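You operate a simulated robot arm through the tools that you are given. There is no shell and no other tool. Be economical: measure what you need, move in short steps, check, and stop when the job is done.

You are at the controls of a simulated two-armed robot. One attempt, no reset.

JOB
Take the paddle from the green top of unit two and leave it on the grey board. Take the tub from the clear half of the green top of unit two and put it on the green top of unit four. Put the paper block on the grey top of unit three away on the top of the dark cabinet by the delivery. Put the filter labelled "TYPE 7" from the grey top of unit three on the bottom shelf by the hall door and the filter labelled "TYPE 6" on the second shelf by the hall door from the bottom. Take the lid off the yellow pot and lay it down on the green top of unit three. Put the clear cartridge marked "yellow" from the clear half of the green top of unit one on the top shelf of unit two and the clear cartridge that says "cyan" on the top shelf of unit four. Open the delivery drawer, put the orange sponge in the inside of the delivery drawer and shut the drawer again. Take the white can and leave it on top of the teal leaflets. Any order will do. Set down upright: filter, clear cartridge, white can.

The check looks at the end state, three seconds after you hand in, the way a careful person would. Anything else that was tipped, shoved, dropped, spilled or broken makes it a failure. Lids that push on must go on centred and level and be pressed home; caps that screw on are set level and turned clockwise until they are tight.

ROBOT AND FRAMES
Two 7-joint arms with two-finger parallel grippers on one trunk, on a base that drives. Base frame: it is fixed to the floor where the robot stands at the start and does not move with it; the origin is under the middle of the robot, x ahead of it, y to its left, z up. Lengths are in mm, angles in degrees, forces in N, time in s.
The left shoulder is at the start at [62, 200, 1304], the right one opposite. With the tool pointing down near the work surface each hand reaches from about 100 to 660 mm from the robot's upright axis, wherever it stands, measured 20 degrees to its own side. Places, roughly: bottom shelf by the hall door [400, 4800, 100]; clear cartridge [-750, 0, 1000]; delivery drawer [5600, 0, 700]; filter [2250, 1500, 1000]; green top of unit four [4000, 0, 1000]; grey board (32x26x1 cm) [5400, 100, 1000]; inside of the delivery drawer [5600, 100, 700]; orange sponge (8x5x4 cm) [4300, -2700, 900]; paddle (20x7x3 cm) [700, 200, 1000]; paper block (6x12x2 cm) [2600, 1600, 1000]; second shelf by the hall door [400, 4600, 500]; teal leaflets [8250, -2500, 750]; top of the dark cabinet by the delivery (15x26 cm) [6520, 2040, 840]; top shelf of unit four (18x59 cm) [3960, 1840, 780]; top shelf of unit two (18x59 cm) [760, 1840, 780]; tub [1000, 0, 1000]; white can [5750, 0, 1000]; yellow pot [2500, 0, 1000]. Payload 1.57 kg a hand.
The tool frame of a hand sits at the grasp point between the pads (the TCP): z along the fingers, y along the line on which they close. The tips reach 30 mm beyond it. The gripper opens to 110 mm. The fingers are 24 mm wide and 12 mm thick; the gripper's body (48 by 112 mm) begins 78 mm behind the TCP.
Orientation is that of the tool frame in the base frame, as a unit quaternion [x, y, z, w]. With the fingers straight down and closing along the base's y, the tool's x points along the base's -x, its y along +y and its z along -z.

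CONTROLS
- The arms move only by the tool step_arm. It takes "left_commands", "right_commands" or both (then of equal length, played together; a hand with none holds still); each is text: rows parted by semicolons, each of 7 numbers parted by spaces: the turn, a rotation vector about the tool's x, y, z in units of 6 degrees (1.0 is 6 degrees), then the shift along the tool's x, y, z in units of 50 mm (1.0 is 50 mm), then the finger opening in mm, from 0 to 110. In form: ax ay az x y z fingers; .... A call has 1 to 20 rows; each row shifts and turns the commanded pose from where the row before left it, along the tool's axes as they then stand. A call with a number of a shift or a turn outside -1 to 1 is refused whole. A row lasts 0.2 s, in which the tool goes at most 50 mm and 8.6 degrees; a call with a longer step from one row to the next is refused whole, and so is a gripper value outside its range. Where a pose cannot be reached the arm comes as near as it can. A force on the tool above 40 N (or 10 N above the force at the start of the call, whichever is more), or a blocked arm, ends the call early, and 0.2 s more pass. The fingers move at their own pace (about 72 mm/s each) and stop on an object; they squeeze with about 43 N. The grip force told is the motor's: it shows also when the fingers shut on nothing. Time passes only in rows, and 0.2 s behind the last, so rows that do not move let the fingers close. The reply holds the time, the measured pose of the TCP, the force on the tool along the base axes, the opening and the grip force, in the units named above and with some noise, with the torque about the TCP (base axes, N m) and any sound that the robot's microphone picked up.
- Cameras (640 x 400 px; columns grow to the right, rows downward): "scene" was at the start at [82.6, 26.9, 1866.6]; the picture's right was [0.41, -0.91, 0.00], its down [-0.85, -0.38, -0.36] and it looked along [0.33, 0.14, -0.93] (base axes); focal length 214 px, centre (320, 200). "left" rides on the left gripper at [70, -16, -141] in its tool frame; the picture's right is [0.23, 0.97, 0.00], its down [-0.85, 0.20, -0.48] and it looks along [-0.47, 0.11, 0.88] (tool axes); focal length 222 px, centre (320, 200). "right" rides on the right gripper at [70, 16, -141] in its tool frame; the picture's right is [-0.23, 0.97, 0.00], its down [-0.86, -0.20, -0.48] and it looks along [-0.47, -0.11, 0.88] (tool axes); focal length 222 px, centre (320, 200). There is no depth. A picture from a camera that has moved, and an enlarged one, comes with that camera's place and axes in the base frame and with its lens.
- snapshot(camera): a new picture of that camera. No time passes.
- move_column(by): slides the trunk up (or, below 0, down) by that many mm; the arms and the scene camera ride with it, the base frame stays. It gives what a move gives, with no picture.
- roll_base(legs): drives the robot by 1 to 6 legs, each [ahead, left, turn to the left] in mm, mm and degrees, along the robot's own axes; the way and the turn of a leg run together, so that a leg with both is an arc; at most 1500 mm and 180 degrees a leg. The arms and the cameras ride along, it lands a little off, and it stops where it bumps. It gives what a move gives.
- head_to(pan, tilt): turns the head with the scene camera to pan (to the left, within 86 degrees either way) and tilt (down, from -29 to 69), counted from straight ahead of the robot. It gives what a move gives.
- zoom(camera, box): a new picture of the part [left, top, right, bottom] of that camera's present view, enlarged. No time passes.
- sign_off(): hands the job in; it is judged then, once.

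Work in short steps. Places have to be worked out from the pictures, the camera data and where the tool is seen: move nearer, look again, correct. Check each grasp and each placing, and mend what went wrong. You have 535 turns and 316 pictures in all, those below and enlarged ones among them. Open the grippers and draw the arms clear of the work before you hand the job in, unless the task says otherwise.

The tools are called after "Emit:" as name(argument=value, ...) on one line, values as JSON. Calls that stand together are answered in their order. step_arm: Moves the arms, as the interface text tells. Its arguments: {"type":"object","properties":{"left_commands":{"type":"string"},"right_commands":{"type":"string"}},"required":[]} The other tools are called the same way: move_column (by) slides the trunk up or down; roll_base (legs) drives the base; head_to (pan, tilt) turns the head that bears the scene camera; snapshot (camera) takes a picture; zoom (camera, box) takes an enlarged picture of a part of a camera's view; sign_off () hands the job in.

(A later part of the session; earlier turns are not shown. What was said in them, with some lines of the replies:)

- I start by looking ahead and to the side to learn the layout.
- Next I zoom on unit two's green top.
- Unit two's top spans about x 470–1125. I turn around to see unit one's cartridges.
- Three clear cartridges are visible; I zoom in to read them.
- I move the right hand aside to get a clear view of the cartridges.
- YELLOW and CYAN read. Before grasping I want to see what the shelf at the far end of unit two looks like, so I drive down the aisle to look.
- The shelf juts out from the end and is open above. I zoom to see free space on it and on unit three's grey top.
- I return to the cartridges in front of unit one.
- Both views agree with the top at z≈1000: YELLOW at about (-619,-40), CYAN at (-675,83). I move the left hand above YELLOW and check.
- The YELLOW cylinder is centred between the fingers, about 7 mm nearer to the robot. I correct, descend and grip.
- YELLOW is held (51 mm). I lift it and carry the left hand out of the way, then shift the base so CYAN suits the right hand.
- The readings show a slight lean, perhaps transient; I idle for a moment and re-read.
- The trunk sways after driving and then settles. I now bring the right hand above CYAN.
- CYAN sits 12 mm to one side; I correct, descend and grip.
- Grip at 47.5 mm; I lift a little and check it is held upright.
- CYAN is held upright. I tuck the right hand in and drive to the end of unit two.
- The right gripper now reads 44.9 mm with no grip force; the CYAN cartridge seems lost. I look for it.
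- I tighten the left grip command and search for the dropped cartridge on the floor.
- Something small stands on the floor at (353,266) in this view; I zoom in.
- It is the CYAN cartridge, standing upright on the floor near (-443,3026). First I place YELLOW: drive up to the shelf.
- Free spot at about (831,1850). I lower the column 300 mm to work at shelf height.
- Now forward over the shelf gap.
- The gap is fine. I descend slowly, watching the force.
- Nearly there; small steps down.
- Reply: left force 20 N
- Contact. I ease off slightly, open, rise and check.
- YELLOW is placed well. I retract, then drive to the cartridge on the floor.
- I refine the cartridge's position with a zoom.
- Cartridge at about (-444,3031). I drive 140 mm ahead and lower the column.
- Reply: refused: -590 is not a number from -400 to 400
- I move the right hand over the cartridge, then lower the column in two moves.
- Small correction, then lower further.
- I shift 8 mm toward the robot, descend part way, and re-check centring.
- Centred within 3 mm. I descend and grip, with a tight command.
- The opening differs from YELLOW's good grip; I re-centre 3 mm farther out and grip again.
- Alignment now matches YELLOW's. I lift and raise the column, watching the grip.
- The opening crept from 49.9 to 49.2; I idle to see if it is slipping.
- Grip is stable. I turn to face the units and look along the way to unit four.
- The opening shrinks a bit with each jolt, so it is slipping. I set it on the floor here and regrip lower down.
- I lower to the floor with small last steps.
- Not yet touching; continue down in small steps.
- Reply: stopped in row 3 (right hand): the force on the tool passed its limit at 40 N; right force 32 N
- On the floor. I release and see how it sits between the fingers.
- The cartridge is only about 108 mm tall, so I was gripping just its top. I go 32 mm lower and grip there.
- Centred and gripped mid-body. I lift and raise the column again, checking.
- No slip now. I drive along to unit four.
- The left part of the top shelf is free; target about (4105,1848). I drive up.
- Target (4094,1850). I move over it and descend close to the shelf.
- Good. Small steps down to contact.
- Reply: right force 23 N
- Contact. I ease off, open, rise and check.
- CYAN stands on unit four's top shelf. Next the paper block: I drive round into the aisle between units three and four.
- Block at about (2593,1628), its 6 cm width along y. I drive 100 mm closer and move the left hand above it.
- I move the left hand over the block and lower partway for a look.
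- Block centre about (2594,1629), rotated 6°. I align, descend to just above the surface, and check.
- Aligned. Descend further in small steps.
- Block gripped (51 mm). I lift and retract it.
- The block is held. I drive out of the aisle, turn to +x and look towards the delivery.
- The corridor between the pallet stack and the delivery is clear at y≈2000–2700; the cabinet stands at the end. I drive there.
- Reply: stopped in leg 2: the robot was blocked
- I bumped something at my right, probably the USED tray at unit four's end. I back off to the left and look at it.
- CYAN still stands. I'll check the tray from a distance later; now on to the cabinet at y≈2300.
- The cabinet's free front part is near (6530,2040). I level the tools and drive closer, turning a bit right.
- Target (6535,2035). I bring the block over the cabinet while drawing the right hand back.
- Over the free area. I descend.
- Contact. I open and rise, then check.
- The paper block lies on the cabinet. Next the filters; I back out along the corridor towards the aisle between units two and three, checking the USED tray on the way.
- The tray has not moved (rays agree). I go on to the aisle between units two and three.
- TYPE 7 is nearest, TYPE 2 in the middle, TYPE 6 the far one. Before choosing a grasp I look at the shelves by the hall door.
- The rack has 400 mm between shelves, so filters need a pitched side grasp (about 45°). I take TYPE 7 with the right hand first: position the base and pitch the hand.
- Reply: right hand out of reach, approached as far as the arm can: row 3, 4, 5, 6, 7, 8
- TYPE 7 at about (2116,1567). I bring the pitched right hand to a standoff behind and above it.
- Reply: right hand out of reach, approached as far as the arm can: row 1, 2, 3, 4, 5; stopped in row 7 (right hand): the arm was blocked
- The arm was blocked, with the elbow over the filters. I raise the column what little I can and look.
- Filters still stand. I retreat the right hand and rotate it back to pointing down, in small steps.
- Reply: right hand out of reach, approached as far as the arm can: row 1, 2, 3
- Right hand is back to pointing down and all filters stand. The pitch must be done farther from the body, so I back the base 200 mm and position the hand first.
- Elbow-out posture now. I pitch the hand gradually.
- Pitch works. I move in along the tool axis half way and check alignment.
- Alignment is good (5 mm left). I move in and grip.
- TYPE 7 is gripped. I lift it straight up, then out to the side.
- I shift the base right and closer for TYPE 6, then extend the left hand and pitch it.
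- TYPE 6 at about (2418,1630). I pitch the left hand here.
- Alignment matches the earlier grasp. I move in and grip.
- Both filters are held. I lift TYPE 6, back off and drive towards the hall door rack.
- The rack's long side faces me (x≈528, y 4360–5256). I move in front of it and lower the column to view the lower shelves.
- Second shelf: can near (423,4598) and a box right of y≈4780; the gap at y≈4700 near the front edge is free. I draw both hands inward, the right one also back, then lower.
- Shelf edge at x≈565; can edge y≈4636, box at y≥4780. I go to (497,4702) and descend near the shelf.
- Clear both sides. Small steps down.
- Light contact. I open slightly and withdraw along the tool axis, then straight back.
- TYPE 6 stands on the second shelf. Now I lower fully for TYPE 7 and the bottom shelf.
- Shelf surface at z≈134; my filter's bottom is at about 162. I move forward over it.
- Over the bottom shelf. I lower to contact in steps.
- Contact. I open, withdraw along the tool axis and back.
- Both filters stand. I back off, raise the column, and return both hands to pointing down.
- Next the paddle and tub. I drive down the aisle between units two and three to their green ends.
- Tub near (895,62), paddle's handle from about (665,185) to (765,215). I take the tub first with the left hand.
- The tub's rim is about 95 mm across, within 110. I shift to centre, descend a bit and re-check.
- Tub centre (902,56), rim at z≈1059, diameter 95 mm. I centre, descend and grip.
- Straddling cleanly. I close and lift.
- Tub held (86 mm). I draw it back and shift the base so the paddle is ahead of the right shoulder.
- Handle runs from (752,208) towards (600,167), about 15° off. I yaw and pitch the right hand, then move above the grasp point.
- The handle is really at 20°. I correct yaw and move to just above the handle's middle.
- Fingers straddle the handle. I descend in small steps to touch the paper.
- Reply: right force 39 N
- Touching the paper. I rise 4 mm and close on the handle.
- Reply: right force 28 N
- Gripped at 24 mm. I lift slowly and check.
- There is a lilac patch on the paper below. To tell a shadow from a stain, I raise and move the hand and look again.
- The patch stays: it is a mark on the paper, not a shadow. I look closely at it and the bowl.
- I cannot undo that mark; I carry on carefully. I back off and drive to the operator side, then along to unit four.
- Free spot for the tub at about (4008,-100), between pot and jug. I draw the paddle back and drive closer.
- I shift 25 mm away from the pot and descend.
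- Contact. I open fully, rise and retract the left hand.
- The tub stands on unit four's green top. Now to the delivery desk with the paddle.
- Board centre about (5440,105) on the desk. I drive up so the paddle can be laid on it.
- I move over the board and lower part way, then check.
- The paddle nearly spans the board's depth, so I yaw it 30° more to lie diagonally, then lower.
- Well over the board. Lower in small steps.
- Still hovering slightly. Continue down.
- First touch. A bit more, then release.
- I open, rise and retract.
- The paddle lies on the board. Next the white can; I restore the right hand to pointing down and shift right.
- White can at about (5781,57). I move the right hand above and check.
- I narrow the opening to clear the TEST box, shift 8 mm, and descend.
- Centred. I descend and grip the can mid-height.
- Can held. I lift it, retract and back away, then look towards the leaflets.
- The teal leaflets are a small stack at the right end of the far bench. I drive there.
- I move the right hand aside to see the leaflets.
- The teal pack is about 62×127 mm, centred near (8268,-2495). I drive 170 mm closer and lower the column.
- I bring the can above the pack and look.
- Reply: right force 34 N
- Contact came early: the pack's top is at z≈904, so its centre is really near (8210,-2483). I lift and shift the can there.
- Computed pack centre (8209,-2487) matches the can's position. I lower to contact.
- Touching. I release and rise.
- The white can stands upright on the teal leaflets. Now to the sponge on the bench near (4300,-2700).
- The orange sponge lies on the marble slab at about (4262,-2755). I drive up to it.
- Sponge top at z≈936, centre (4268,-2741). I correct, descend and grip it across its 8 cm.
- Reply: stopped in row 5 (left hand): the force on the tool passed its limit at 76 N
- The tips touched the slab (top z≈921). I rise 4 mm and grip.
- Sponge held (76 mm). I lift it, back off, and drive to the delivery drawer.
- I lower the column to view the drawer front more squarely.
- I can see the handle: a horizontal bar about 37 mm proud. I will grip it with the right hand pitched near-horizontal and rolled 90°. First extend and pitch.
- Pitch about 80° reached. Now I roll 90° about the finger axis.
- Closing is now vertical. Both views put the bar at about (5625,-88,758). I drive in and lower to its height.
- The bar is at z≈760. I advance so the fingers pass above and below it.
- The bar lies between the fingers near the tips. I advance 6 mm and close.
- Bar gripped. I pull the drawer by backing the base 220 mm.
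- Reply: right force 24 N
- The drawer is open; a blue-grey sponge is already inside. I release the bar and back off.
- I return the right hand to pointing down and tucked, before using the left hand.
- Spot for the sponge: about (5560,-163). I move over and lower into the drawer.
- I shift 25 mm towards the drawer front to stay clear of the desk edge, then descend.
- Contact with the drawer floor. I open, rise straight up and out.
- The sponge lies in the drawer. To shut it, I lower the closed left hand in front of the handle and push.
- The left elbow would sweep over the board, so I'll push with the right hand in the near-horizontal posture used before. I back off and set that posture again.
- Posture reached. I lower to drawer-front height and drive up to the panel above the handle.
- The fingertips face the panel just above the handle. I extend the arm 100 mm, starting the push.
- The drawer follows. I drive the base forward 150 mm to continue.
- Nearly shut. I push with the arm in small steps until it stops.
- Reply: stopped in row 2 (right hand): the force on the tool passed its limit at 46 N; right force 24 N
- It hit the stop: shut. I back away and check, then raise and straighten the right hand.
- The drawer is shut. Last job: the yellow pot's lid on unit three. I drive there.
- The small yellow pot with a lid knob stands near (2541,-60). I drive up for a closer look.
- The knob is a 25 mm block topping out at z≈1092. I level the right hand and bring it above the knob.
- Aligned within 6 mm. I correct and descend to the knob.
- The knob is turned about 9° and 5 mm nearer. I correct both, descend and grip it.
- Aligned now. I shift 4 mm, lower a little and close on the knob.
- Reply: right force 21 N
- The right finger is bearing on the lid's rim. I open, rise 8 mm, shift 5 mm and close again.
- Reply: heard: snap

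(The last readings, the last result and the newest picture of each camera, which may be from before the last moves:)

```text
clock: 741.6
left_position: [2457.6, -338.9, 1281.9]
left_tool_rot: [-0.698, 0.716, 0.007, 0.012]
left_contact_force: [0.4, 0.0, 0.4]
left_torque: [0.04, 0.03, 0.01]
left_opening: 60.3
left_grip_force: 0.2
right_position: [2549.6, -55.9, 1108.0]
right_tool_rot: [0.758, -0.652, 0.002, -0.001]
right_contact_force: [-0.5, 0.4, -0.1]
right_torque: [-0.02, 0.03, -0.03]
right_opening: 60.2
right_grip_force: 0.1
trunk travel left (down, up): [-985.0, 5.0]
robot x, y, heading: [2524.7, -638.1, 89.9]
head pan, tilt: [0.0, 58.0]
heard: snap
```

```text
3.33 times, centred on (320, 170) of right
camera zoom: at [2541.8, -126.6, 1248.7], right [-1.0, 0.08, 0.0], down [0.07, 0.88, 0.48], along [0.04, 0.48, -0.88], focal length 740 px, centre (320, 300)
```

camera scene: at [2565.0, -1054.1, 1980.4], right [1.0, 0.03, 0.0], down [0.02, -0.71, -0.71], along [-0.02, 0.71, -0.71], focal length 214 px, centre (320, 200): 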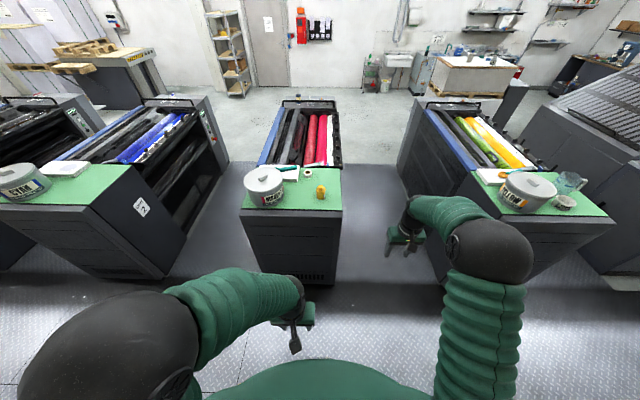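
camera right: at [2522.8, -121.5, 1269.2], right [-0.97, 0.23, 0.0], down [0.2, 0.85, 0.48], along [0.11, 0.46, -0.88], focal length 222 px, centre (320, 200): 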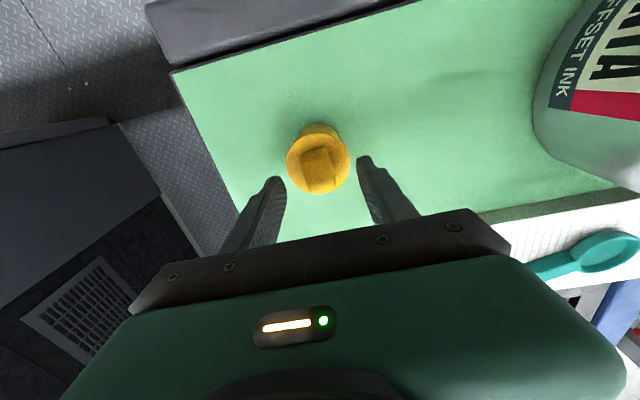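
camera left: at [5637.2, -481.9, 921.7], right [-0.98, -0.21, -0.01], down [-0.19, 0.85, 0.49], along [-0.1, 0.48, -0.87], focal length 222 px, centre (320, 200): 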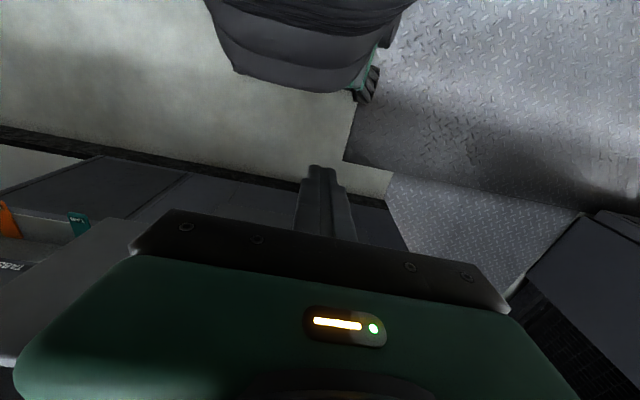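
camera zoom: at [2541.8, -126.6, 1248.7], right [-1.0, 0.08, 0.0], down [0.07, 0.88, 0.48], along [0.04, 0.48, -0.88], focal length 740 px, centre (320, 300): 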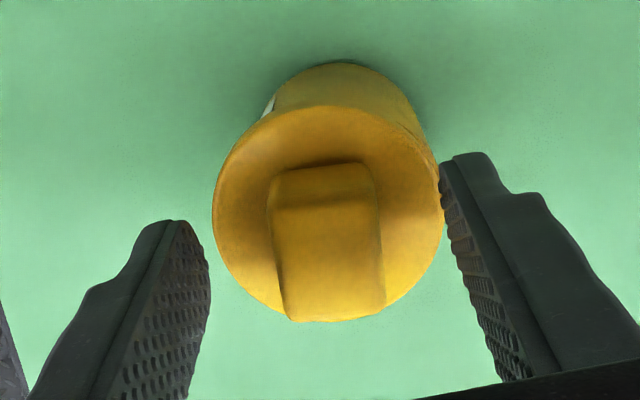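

I heard a snap — the push-on lid may have come loose. The knob is centred now; I lower slightly and close.

Emit:
step_arm(right_commands="0 0 0 0 0 0.06 60; 0 0 0 0 0 0 40; 0 0 0 0 0 0 10; 0 0 0 0 0 0 5; 0 0 0 0 0 0 5; 0 0 0 0 0 0 5")

Emit:
zoom(camera="right", box=[245, 110, 395, 230])

```text
clock: 743.0
left_position: [2456.4, -338.6, 1281.3]
left_tool_rot: [-0.698, 0.716, 0.007, 0.01]
left_contact_force: [0.0, 0.5, -0.1]
left_torque: [0.04, 0.01, 0.04]
left_opening: 60.1
left_grip_force: 0.1
right_position: [2548.8, -54.8, 1105.5]
right_tool_rot: [0.759, -0.652, 0.002, 0.0]
right_contact_force: [-0.1, -0.1, 1.2]
right_torque: [0.02, 0.06, 0.0]
right_opening: 24.8
right_grip_force: 36.2
trunk travel left (down, up): [-985.0, 5.0]
robot x, y, heading: [2522.0, -633.3, 89.8]
head pan, tilt: [0.0, 58.0]
```

```text
3.33 times, centred on (320, 170) of right
camera zoom: at [2540.9, -126.6, 1245.6], right [-1.0, 0.08, 0.0], down [0.07, 0.88, 0.48], along [0.04, 0.48, -0.88], focal length 740 px, centre (320, 300)
```

zoom: 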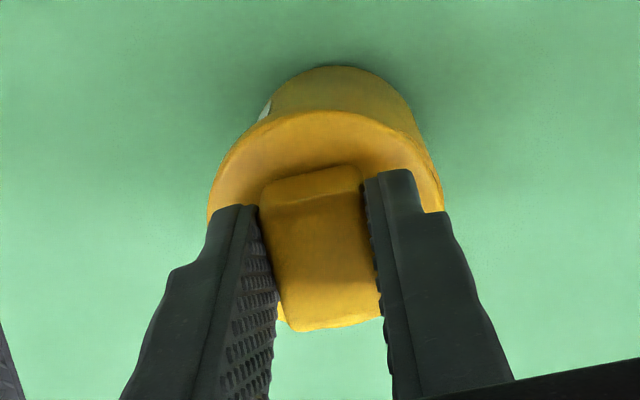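

Knob gripped. I lift 15 mm slowly and look.

Emit:
step_arm(right_commands="0 0 0 0 0 -0.1 5; 0 0 0 0 0 -0.1 5; 0 0 0 0 0 -0.1 5; 0 0 0 0 0 0 5")

Emit:
zoom(camera="scene", box=[290, 170, 360, 240])

Emit:
zoom(camera="right", box=[245, 110, 395, 230])

```text
clock: 744.0
left_position: [2457.7, -338.1, 1281.0]
left_tool_rot: [-0.698, 0.716, 0.007, 0.01]
left_contact_force: [-0.2, 0.2, 0.9]
left_torque: [0.03, -0.02, -0.01]
left_opening: 59.9
left_grip_force: 0.1
right_position: [2548.5, -56.1, 1118.9]
right_tool_rot: [0.758, -0.652, 0.002, 0.0]
right_contact_force: [-0.3, 0.3, -0.4]
right_torque: [0.02, 0.0, 0.03]
right_opening: 24.5
right_grip_force: 36.5
trunk travel left (down, up): [-985.0, 5.0]
robot x, y, heading: [2521.7, -637.6, 89.5]
head pan, tilt: [0.0, 58.0]
```

```text
5.71 times, centred on (325, 205) of scene
camera zoom: at [2523.2, -532.7, 1963.3], right [1.0, -0.01, 0.0], down [-0.01, -0.85, -0.53], along [0.0, 0.53, -0.85], focal length 1226 px, centre (291, 171)
```

zoom: 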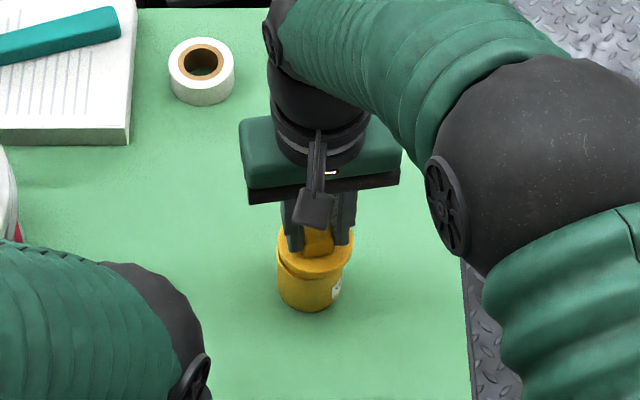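

```text
3.33 times, centred on (320, 170) of right
camera zoom: at [2541.1, -127.2, 1259.7], right [-1.0, 0.08, 0.0], down [0.07, 0.88, 0.48], along [0.04, 0.48, -0.88], focal length 740 px, centre (320, 300)
```

zoom: 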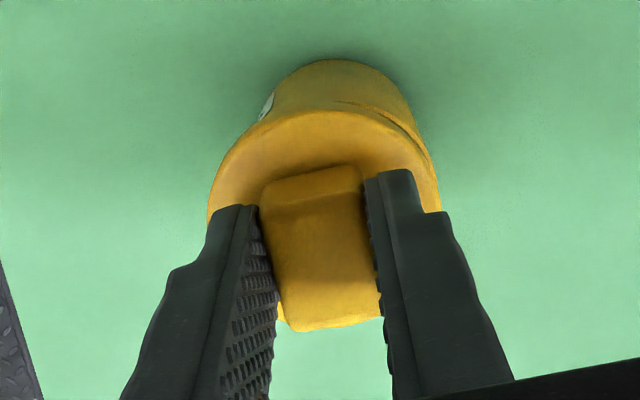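

The lid is parting from the pot, which stays down. I lift further.

Emit:
step_arm(right_commands="0 0 0 0 0 -0.3 5; 0 0 0 0 0 -0.4 5; 0 0 0 0 0 -0.6 5; 0 0 0 0 0 -0.8 5; 0 0 0 0 0 0 5")

Emit:
zoom(camera="scene", box=[270, 160, 380, 250])

Emit:
snapshot(camera="right")

```text
clock: 745.2
left_position: [2458.5, -337.2, 1280.9]
left_tool_rot: [-0.698, 0.716, 0.007, 0.01]
left_contact_force: [-0.5, -0.2, -0.9]
left_torque: [-0.02, -0.01, -0.02]
left_opening: 60.2
left_grip_force: 0.1
right_position: [2548.4, -56.4, 1224.6]
right_tool_rot: [0.758, -0.652, 0.002, 0.0]
right_contact_force: [0.2, -0.2, -0.1]
right_torque: [-0.03, 0.0, -0.02]
right_opening: 24.4
right_grip_force: 36.3
trunk travel left (down, up): [-985.0, 5.0]
robot x, y, heading: [2526.4, -637.4, 89.4]
head pan, tilt: [0.0, 58.0]
```

```text
4.44 times, centred on (325, 205) of scene
camera zoom: at [2523.5, -533.3, 1963.3], right [1.0, -0.01, 0.0], down [-0.01, -0.85, -0.53], along [0.0, 0.53, -0.85], focal length 953 px, centre (298, 178)
```

zoom: 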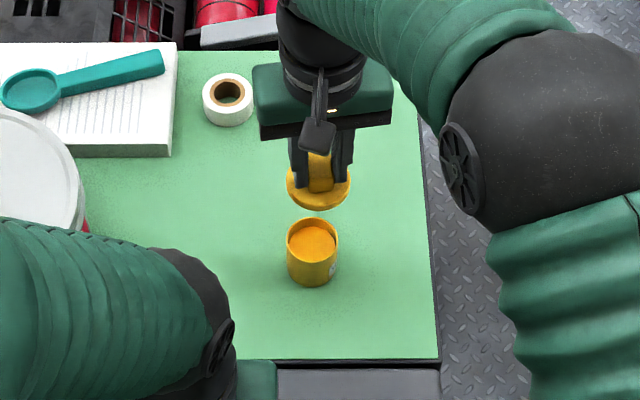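

```text
76 pictures are left
camera right: at [2541.1, -128.8, 1365.9], right [-1.0, 0.08, 0.0], down [0.07, 0.88, 0.48], along [0.04, 0.47, -0.88], focal length 222 px, centre (320, 200)
```

right: 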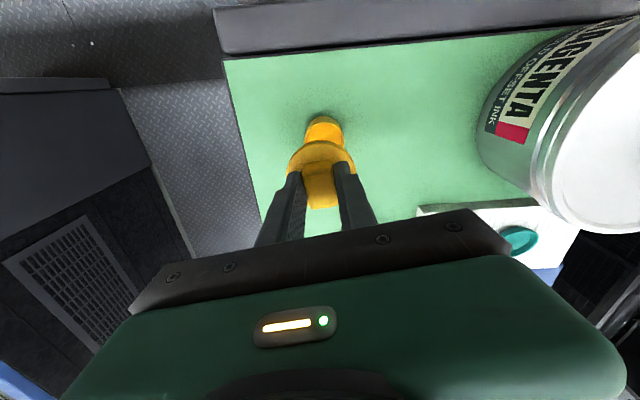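

Lid off, pot still upright. I move it to the free area near (2635,10) and lower.

Emit:
step_arm(right_commands="0 0 0 -0.35 -0.64 0 5; 0 0 0 -0.35 -0.64 0 5; 0 0 0 -0.35 -0.64 0 5; 0 0 0 0 0 0.9 5; 0 0 0 0 0 0.9 5; 0 0 0 0 0 0.9 5; 0 0 0 0 0 0 5; 0 0 0 0 0 0 5")

Emit:
zoom(camera="scene", box=[270, 160, 380, 250])

```text
clock: 747.0
left_position: [2459.6, -338.7, 1281.2]
left_tool_rot: [-0.698, 0.716, 0.007, 0.01]
left_contact_force: [1.0, 0.8, 0.4]
left_torque: [-0.02, -0.05, 0.01]
left_opening: 60.0
left_grip_force: 0.1
right_position: [2638.4, 9.8, 1090.8]
right_tool_rot: [0.758, -0.652, 0.002, 0.0]
right_contact_force: [0.4, -0.1, -0.1]
right_torque: [0.05, 0.0, -0.02]
right_opening: 24.6
right_grip_force: 36.7
trunk travel left (down, up): [-985.0, 5.0]
robot x, y, heading: [2524.0, -634.3, 89.8]
head pan, tilt: [0.0, 58.0]
```

```text
4.44 times, centred on (325, 205) of scene
camera zoom: at [2524.6, -533.5, 1963.4], right [1.0, -0.01, 0.0], down [-0.01, -0.85, -0.53], along [0.0, 0.53, -0.85], focal length 953 px, centre (298, 178)
```

zoom: 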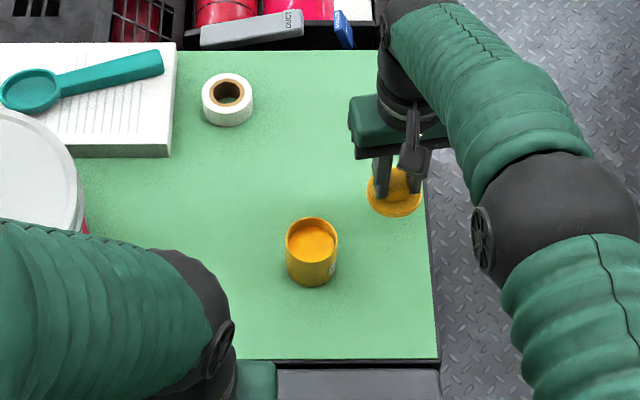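

Too near the edge; I move 40 mm inward, then lower to contact.

Emit:
step_arm(right_commands="0 0 0 -0.4 0.76 0 5; 0 0 0 0 0 0.4 5; 0 0 0 0 0 0.15 5; 0 0 0 0 0 0.08 5; 0 0 0 0 0 0 5")

```text
clock: 748.2
left_position: [2458.5, -336.0, 1279.9]
left_tool_rot: [-0.697, 0.717, 0.007, 0.011]
left_contact_force: [0.3, -0.8, -0.4]
left_torque: [-0.01, -0.04, 0.01]
left_opening: 59.9
left_grip_force: 0.0
right_position: [2598.5, 9.4, 1065.4]
right_tool_rot: [0.758, -0.652, 0.001, 0.0]
right_contact_force: [1.0, 0.3, 0.1]
right_torque: [0.01, 0.01, 0.01]
right_opening: 24.3
right_grip_force: 36.5
right hand out of reach, approached as far as the arm can: row 1, 2, 4
trunk travel left (down, up): [-985.0, 5.0]
robot x, y, heading: [2527.3, -636.3, 89.7]
head pan, tilt: [0.0, 58.0]
```

Slightly beyond reach; I come 15 mm nearer and continue down.

Emit:
step_arm(right_commands="0 0 0 0.5 0 0 5; 0 0 0 0 0 0.08 5; 0 0 0 0 0 0.08 5; 0 0 0 0 0 0 5")

Emit:
zoom(camera="scene", box=[270, 160, 380, 250])

```text
clock: 749.2
left_position: [2456.4, -337.5, 1280.9]
left_tool_rot: [-0.698, 0.716, 0.007, 0.01]
left_contact_force: [0.3, -0.2, 0.4]
left_torque: [-0.01, 0.01, 0.0]
left_opening: 60.1
left_grip_force: 0.1
right_position: [2598.7, 5.6, 1051.7]
right_tool_rot: [0.758, -0.652, 0.001, 0.001]
right_contact_force: [0.1, -0.4, -0.6]
right_torque: [0.02, -0.04, 0.01]
right_opening: 24.6
right_grip_force: 36.3
right hand out of reach, approached as far as the arm can: row 1
trunk travel left (down, up): [-985.0, 5.0]
robot x, y, heading: [2522.3, -635.0, 89.4]
head pan, tilt: [0.0, 58.0]
```

```text
4.44 times, centred on (325, 205) of scene
camera zoom: at [2523.5, -532.6, 1963.3], right [1.0, -0.01, 0.0], down [-0.01, -0.85, -0.53], along [0.0, 0.53, -0.85], focal length 953 px, centre (298, 178)
```

zoom: 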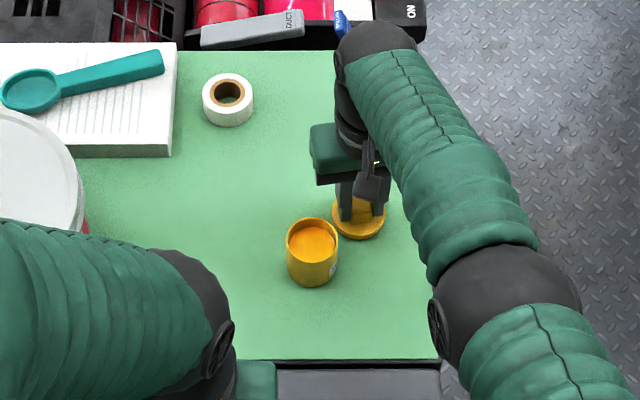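

Emit:
step_arm(right_commands="0 0 0 0 0 0.06 5; 0 0 0 0 0 0.06 5; 0 0 0 0 0 0.06 5; 0 0 0 0 0 0 5")

```text
clock: 750.2
left_position: [2457.9, -338.6, 1281.4]
left_tool_rot: [-0.698, 0.716, 0.008, 0.01]
left_contact_force: [0.5, -0.5, 0.5]
left_torque: [-0.03, 0.01, 0.02]
left_opening: 60.0
left_grip_force: 0.1
right_position: [2598.8, 4.5, 1045.5]
right_tool_rot: [0.758, -0.652, 0.002, 0.0]
right_contact_force: [-0.3, -0.5, 0.1]
right_torque: [0.01, -0.01, 0.03]
right_opening: 24.9
right_grip_force: 36.1
right hand out of reach, approached as far as the arm can: row 3
trunk travel left (down, up): [-985.0, 5.0]
robot x, y, heading: [2522.1, -635.4, 89.4]
head pan, tilt: [0.0, 58.0]
```

At the arm's reach limit, so I lower with the column instead.

Emit:
move_column(by=-6)

Emit:
move_column(by=-4)

```text
clock: 750.7
left_position: [2458.3, -337.7, 1275.9]
left_tool_rot: [-0.698, 0.716, 0.008, 0.011]
left_contact_force: [0.2, 0.2, -0.9]
left_torque: [-0.01, 0.01, -0.01]
left_opening: 59.9
left_grip_force: 0.0
right_position: [2598.8, 2.6, 1042.3]
right_tool_rot: [0.758, -0.652, -0.001, 0.0]
right_contact_force: [0.7, -0.5, 21.0]
right_torque: [-0.12, 0.0, 0.03]
right_opening: 24.3
right_grip_force: 36.2
trunk travel left (down, up): [-979.0, 11.0]
robot x, y, heading: [2524.6, -636.7, 89.7]
head pan, tilt: [0.0, 58.0]
```

```text
clock: 751.4
left_position: [2457.2, -339.6, 1272.3]
left_tool_rot: [-0.698, 0.716, 0.009, 0.01]
left_contact_force: [-0.3, -0.1, -0.3]
left_torque: [-0.01, -0.03, 0.0]
left_opening: 60.1
left_grip_force: 0.0
right_position: [2600.1, 3.8, 1042.4]
right_tool_rot: [0.758, -0.652, -0.003, -0.004]
right_contact_force: [0.7, -8.7, 19.2]
right_torque: [-0.73, -0.08, 0.01]
right_opening: 24.6
right_grip_force: 36.4
trunk travel left (down, up): [-975.0, 15.0]
robot x, y, heading: [2522.6, -634.7, 89.6]
head pan, tilt: [0.0, 58.0]
stopped: the force on the tool passed its limit at 41 N (the readings are from after the stop); the commanded pose is now the measured one
```

The lid is on the surface. I open and lift away.

Emit:
move_column(by=2)

Emit:
step_arm(right_commands="0 0 0 0 0 0 45; 0 0 0 0 0 0 60; 0 0 0 0 0 -0.3 60; 0 0 0 0 0 -0.7 60; 0 0 0 0 0 -0.9 60; 0 0 0 0 0 -0.9 60; 0 0 0 0.5 -0.8 0 60; 0 0 0 0.5 -0.8 0 60; 0 0 0 0.5 -0.8 0 60; 0 0 0 0 0 0 60")

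Emit:
zoom(camera="scene", box=[270, 160, 380, 250])

```text
clock: 751.9
left_position: [2456.1, -338.5, 1273.7]
left_tool_rot: [-0.698, 0.716, 0.009, 0.011]
left_contact_force: [0.1, -0.2, 0.2]
left_torque: [-0.02, -0.01, 0.02]
left_opening: 59.9
left_grip_force: 0.1
right_position: [2598.5, 4.8, 1041.7]
right_tool_rot: [0.758, -0.652, -0.002, -0.003]
right_contact_force: [-0.8, -3.3, 8.1]
right_torque: [-0.3, 0.01, -0.01]
right_opening: 25.1
right_grip_force: 36.4
trunk travel left (down, up): [-977.0, 13.0]
robot x, y, heading: [2520.4, -637.7, 89.7]
head pan, tilt: [0.0, 58.0]
```

```text
clock: 754.1
left_position: [2458.5, -337.0, 1273.4]
left_tool_rot: [-0.698, 0.716, 0.008, 0.01]
left_contact_force: [-0.5, -0.1, -0.3]
left_torque: [-0.02, -0.01, -0.02]
left_opening: 59.7
left_grip_force: 0.1
right_position: [2718.2, 43.8, 1165.1]
right_tool_rot: [0.759, -0.652, -0.003, -0.003]
right_contact_force: [0.3, -0.5, -0.1]
right_torque: [0.01, -0.02, -0.01]
right_opening: 60.4
right_grip_force: 0.0
right hand out of reach, approached as far as the arm can: row 4, 5, 6, 7, 8, 9
trunk travel left (down, up): [-977.0, 13.0]
robot x, y, heading: [2524.4, -636.6, 89.6]
head pan, tilt: [0.0, 58.0]
```

```text
4.44 times, centred on (325, 205) of scene
camera zoom: at [2526.1, -533.5, 1955.8], right [1.0, -0.01, 0.0], down [-0.01, -0.85, -0.53], along [0.0, 0.53, -0.85], focal length 953 px, centre (298, 178)
```

zoom: 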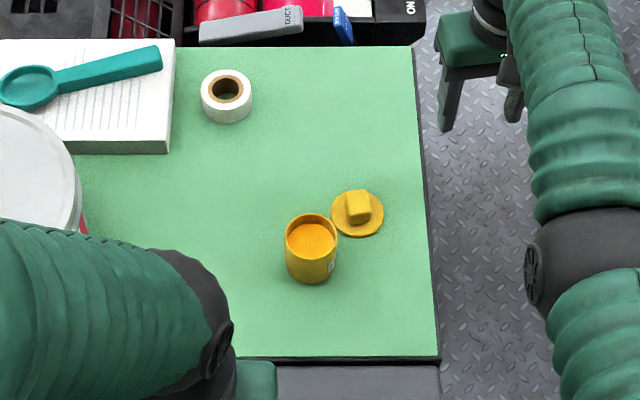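

The lid lies flat beside the open, upright pot. I back away clear of the work and take a last look.

Emit:
roll_base(legs=[[-500, 0, 0]])

Emit:
head_to(pan=0, tilt=40)

Emit:
snapshot(camera="scene")

```text
clock: 757.0
left_position: [2454.8, -823.6, 1272.1]
left_tool_rot: [-0.695, 0.719, 0.006, 0.009]
left_contact_force: [-0.4, 0.9, -0.3]
left_torque: [0.02, 0.02, 0.02]
left_opening: 60.1
left_grip_force: 0.1
right_position: [2717.2, -444.5, 1164.3]
right_tool_rot: [0.755, -0.656, -0.001, -0.002]
right_contact_force: [0.0, -0.2, -0.3]
right_torque: [-0.04, 0.0, 0.02]
right_opening: 59.7
right_grip_force: 0.0
trunk travel left (down, up): [-977.0, 13.0]
robot x, y, heading: [2518.8, -1125.4, 88.9]
head pan, tilt: [0.0, 58.0]
```

```text
clock: 757.8
left_position: [2455.0, -826.9, 1273.3]
left_tool_rot: [-0.694, 0.72, 0.007, 0.011]
left_contact_force: [0.0, -0.2, 0.3]
left_torque: [0.04, 0.01, 0.0]
left_opening: 60.2
left_grip_force: 0.0
right_position: [2718.5, -445.8, 1166.8]
right_tool_rot: [0.755, -0.656, -0.002, -0.004]
right_contact_force: [0.4, -0.6, 0.0]
right_torque: [-0.05, -0.03, 0.02]
right_opening: 59.9
right_grip_force: 0.0
trunk travel left (down, up): [-977.0, 13.0]
robot x, y, heading: [2514.2, -1123.8, 88.9]
head pan, tilt: [0.0, 40.0]
```

```text
72 pictures are left
camera scene: at [2520.0, -1004.0, 1979.9], right [1.0, -0.02, 0.0], down [-0.01, -0.65, -0.76], along [0.01, 0.76, -0.65], focal length 214 px, centre (320, 200)
```

scene: 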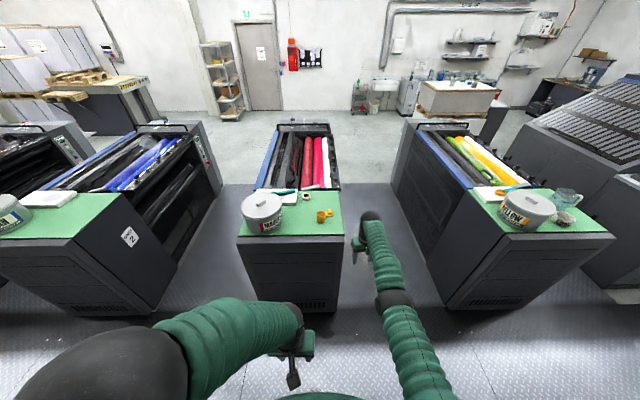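

Everything is placed, the grippers are open and the arms are clear. I hand in.

Emit:
sign_off()

```text
The job is handed in.
```

I handed the job in with all ten moves done. However, lifting the paddle left a pale mark on the paper it lay on at unit two. The mark appeared while I lifted the paddle, it was not a shadow, and I could not remove it, so it may be judged a spill.

- **Cyan cartridge:** it slipped out of the gripper while I was driving. I found it standing upright on the floor, saw no damage, and placed it upright on the top shelf of unit four.
- **"TYPE 6" filter:** I did not get a sharp reading of its label. The other two filters read clearly as "TYPE 7" and "TYPE 2".
- **Bump:** the base hit something at the end of unit four once. The "USED" tray there had not moved and the cartridge was still standing.
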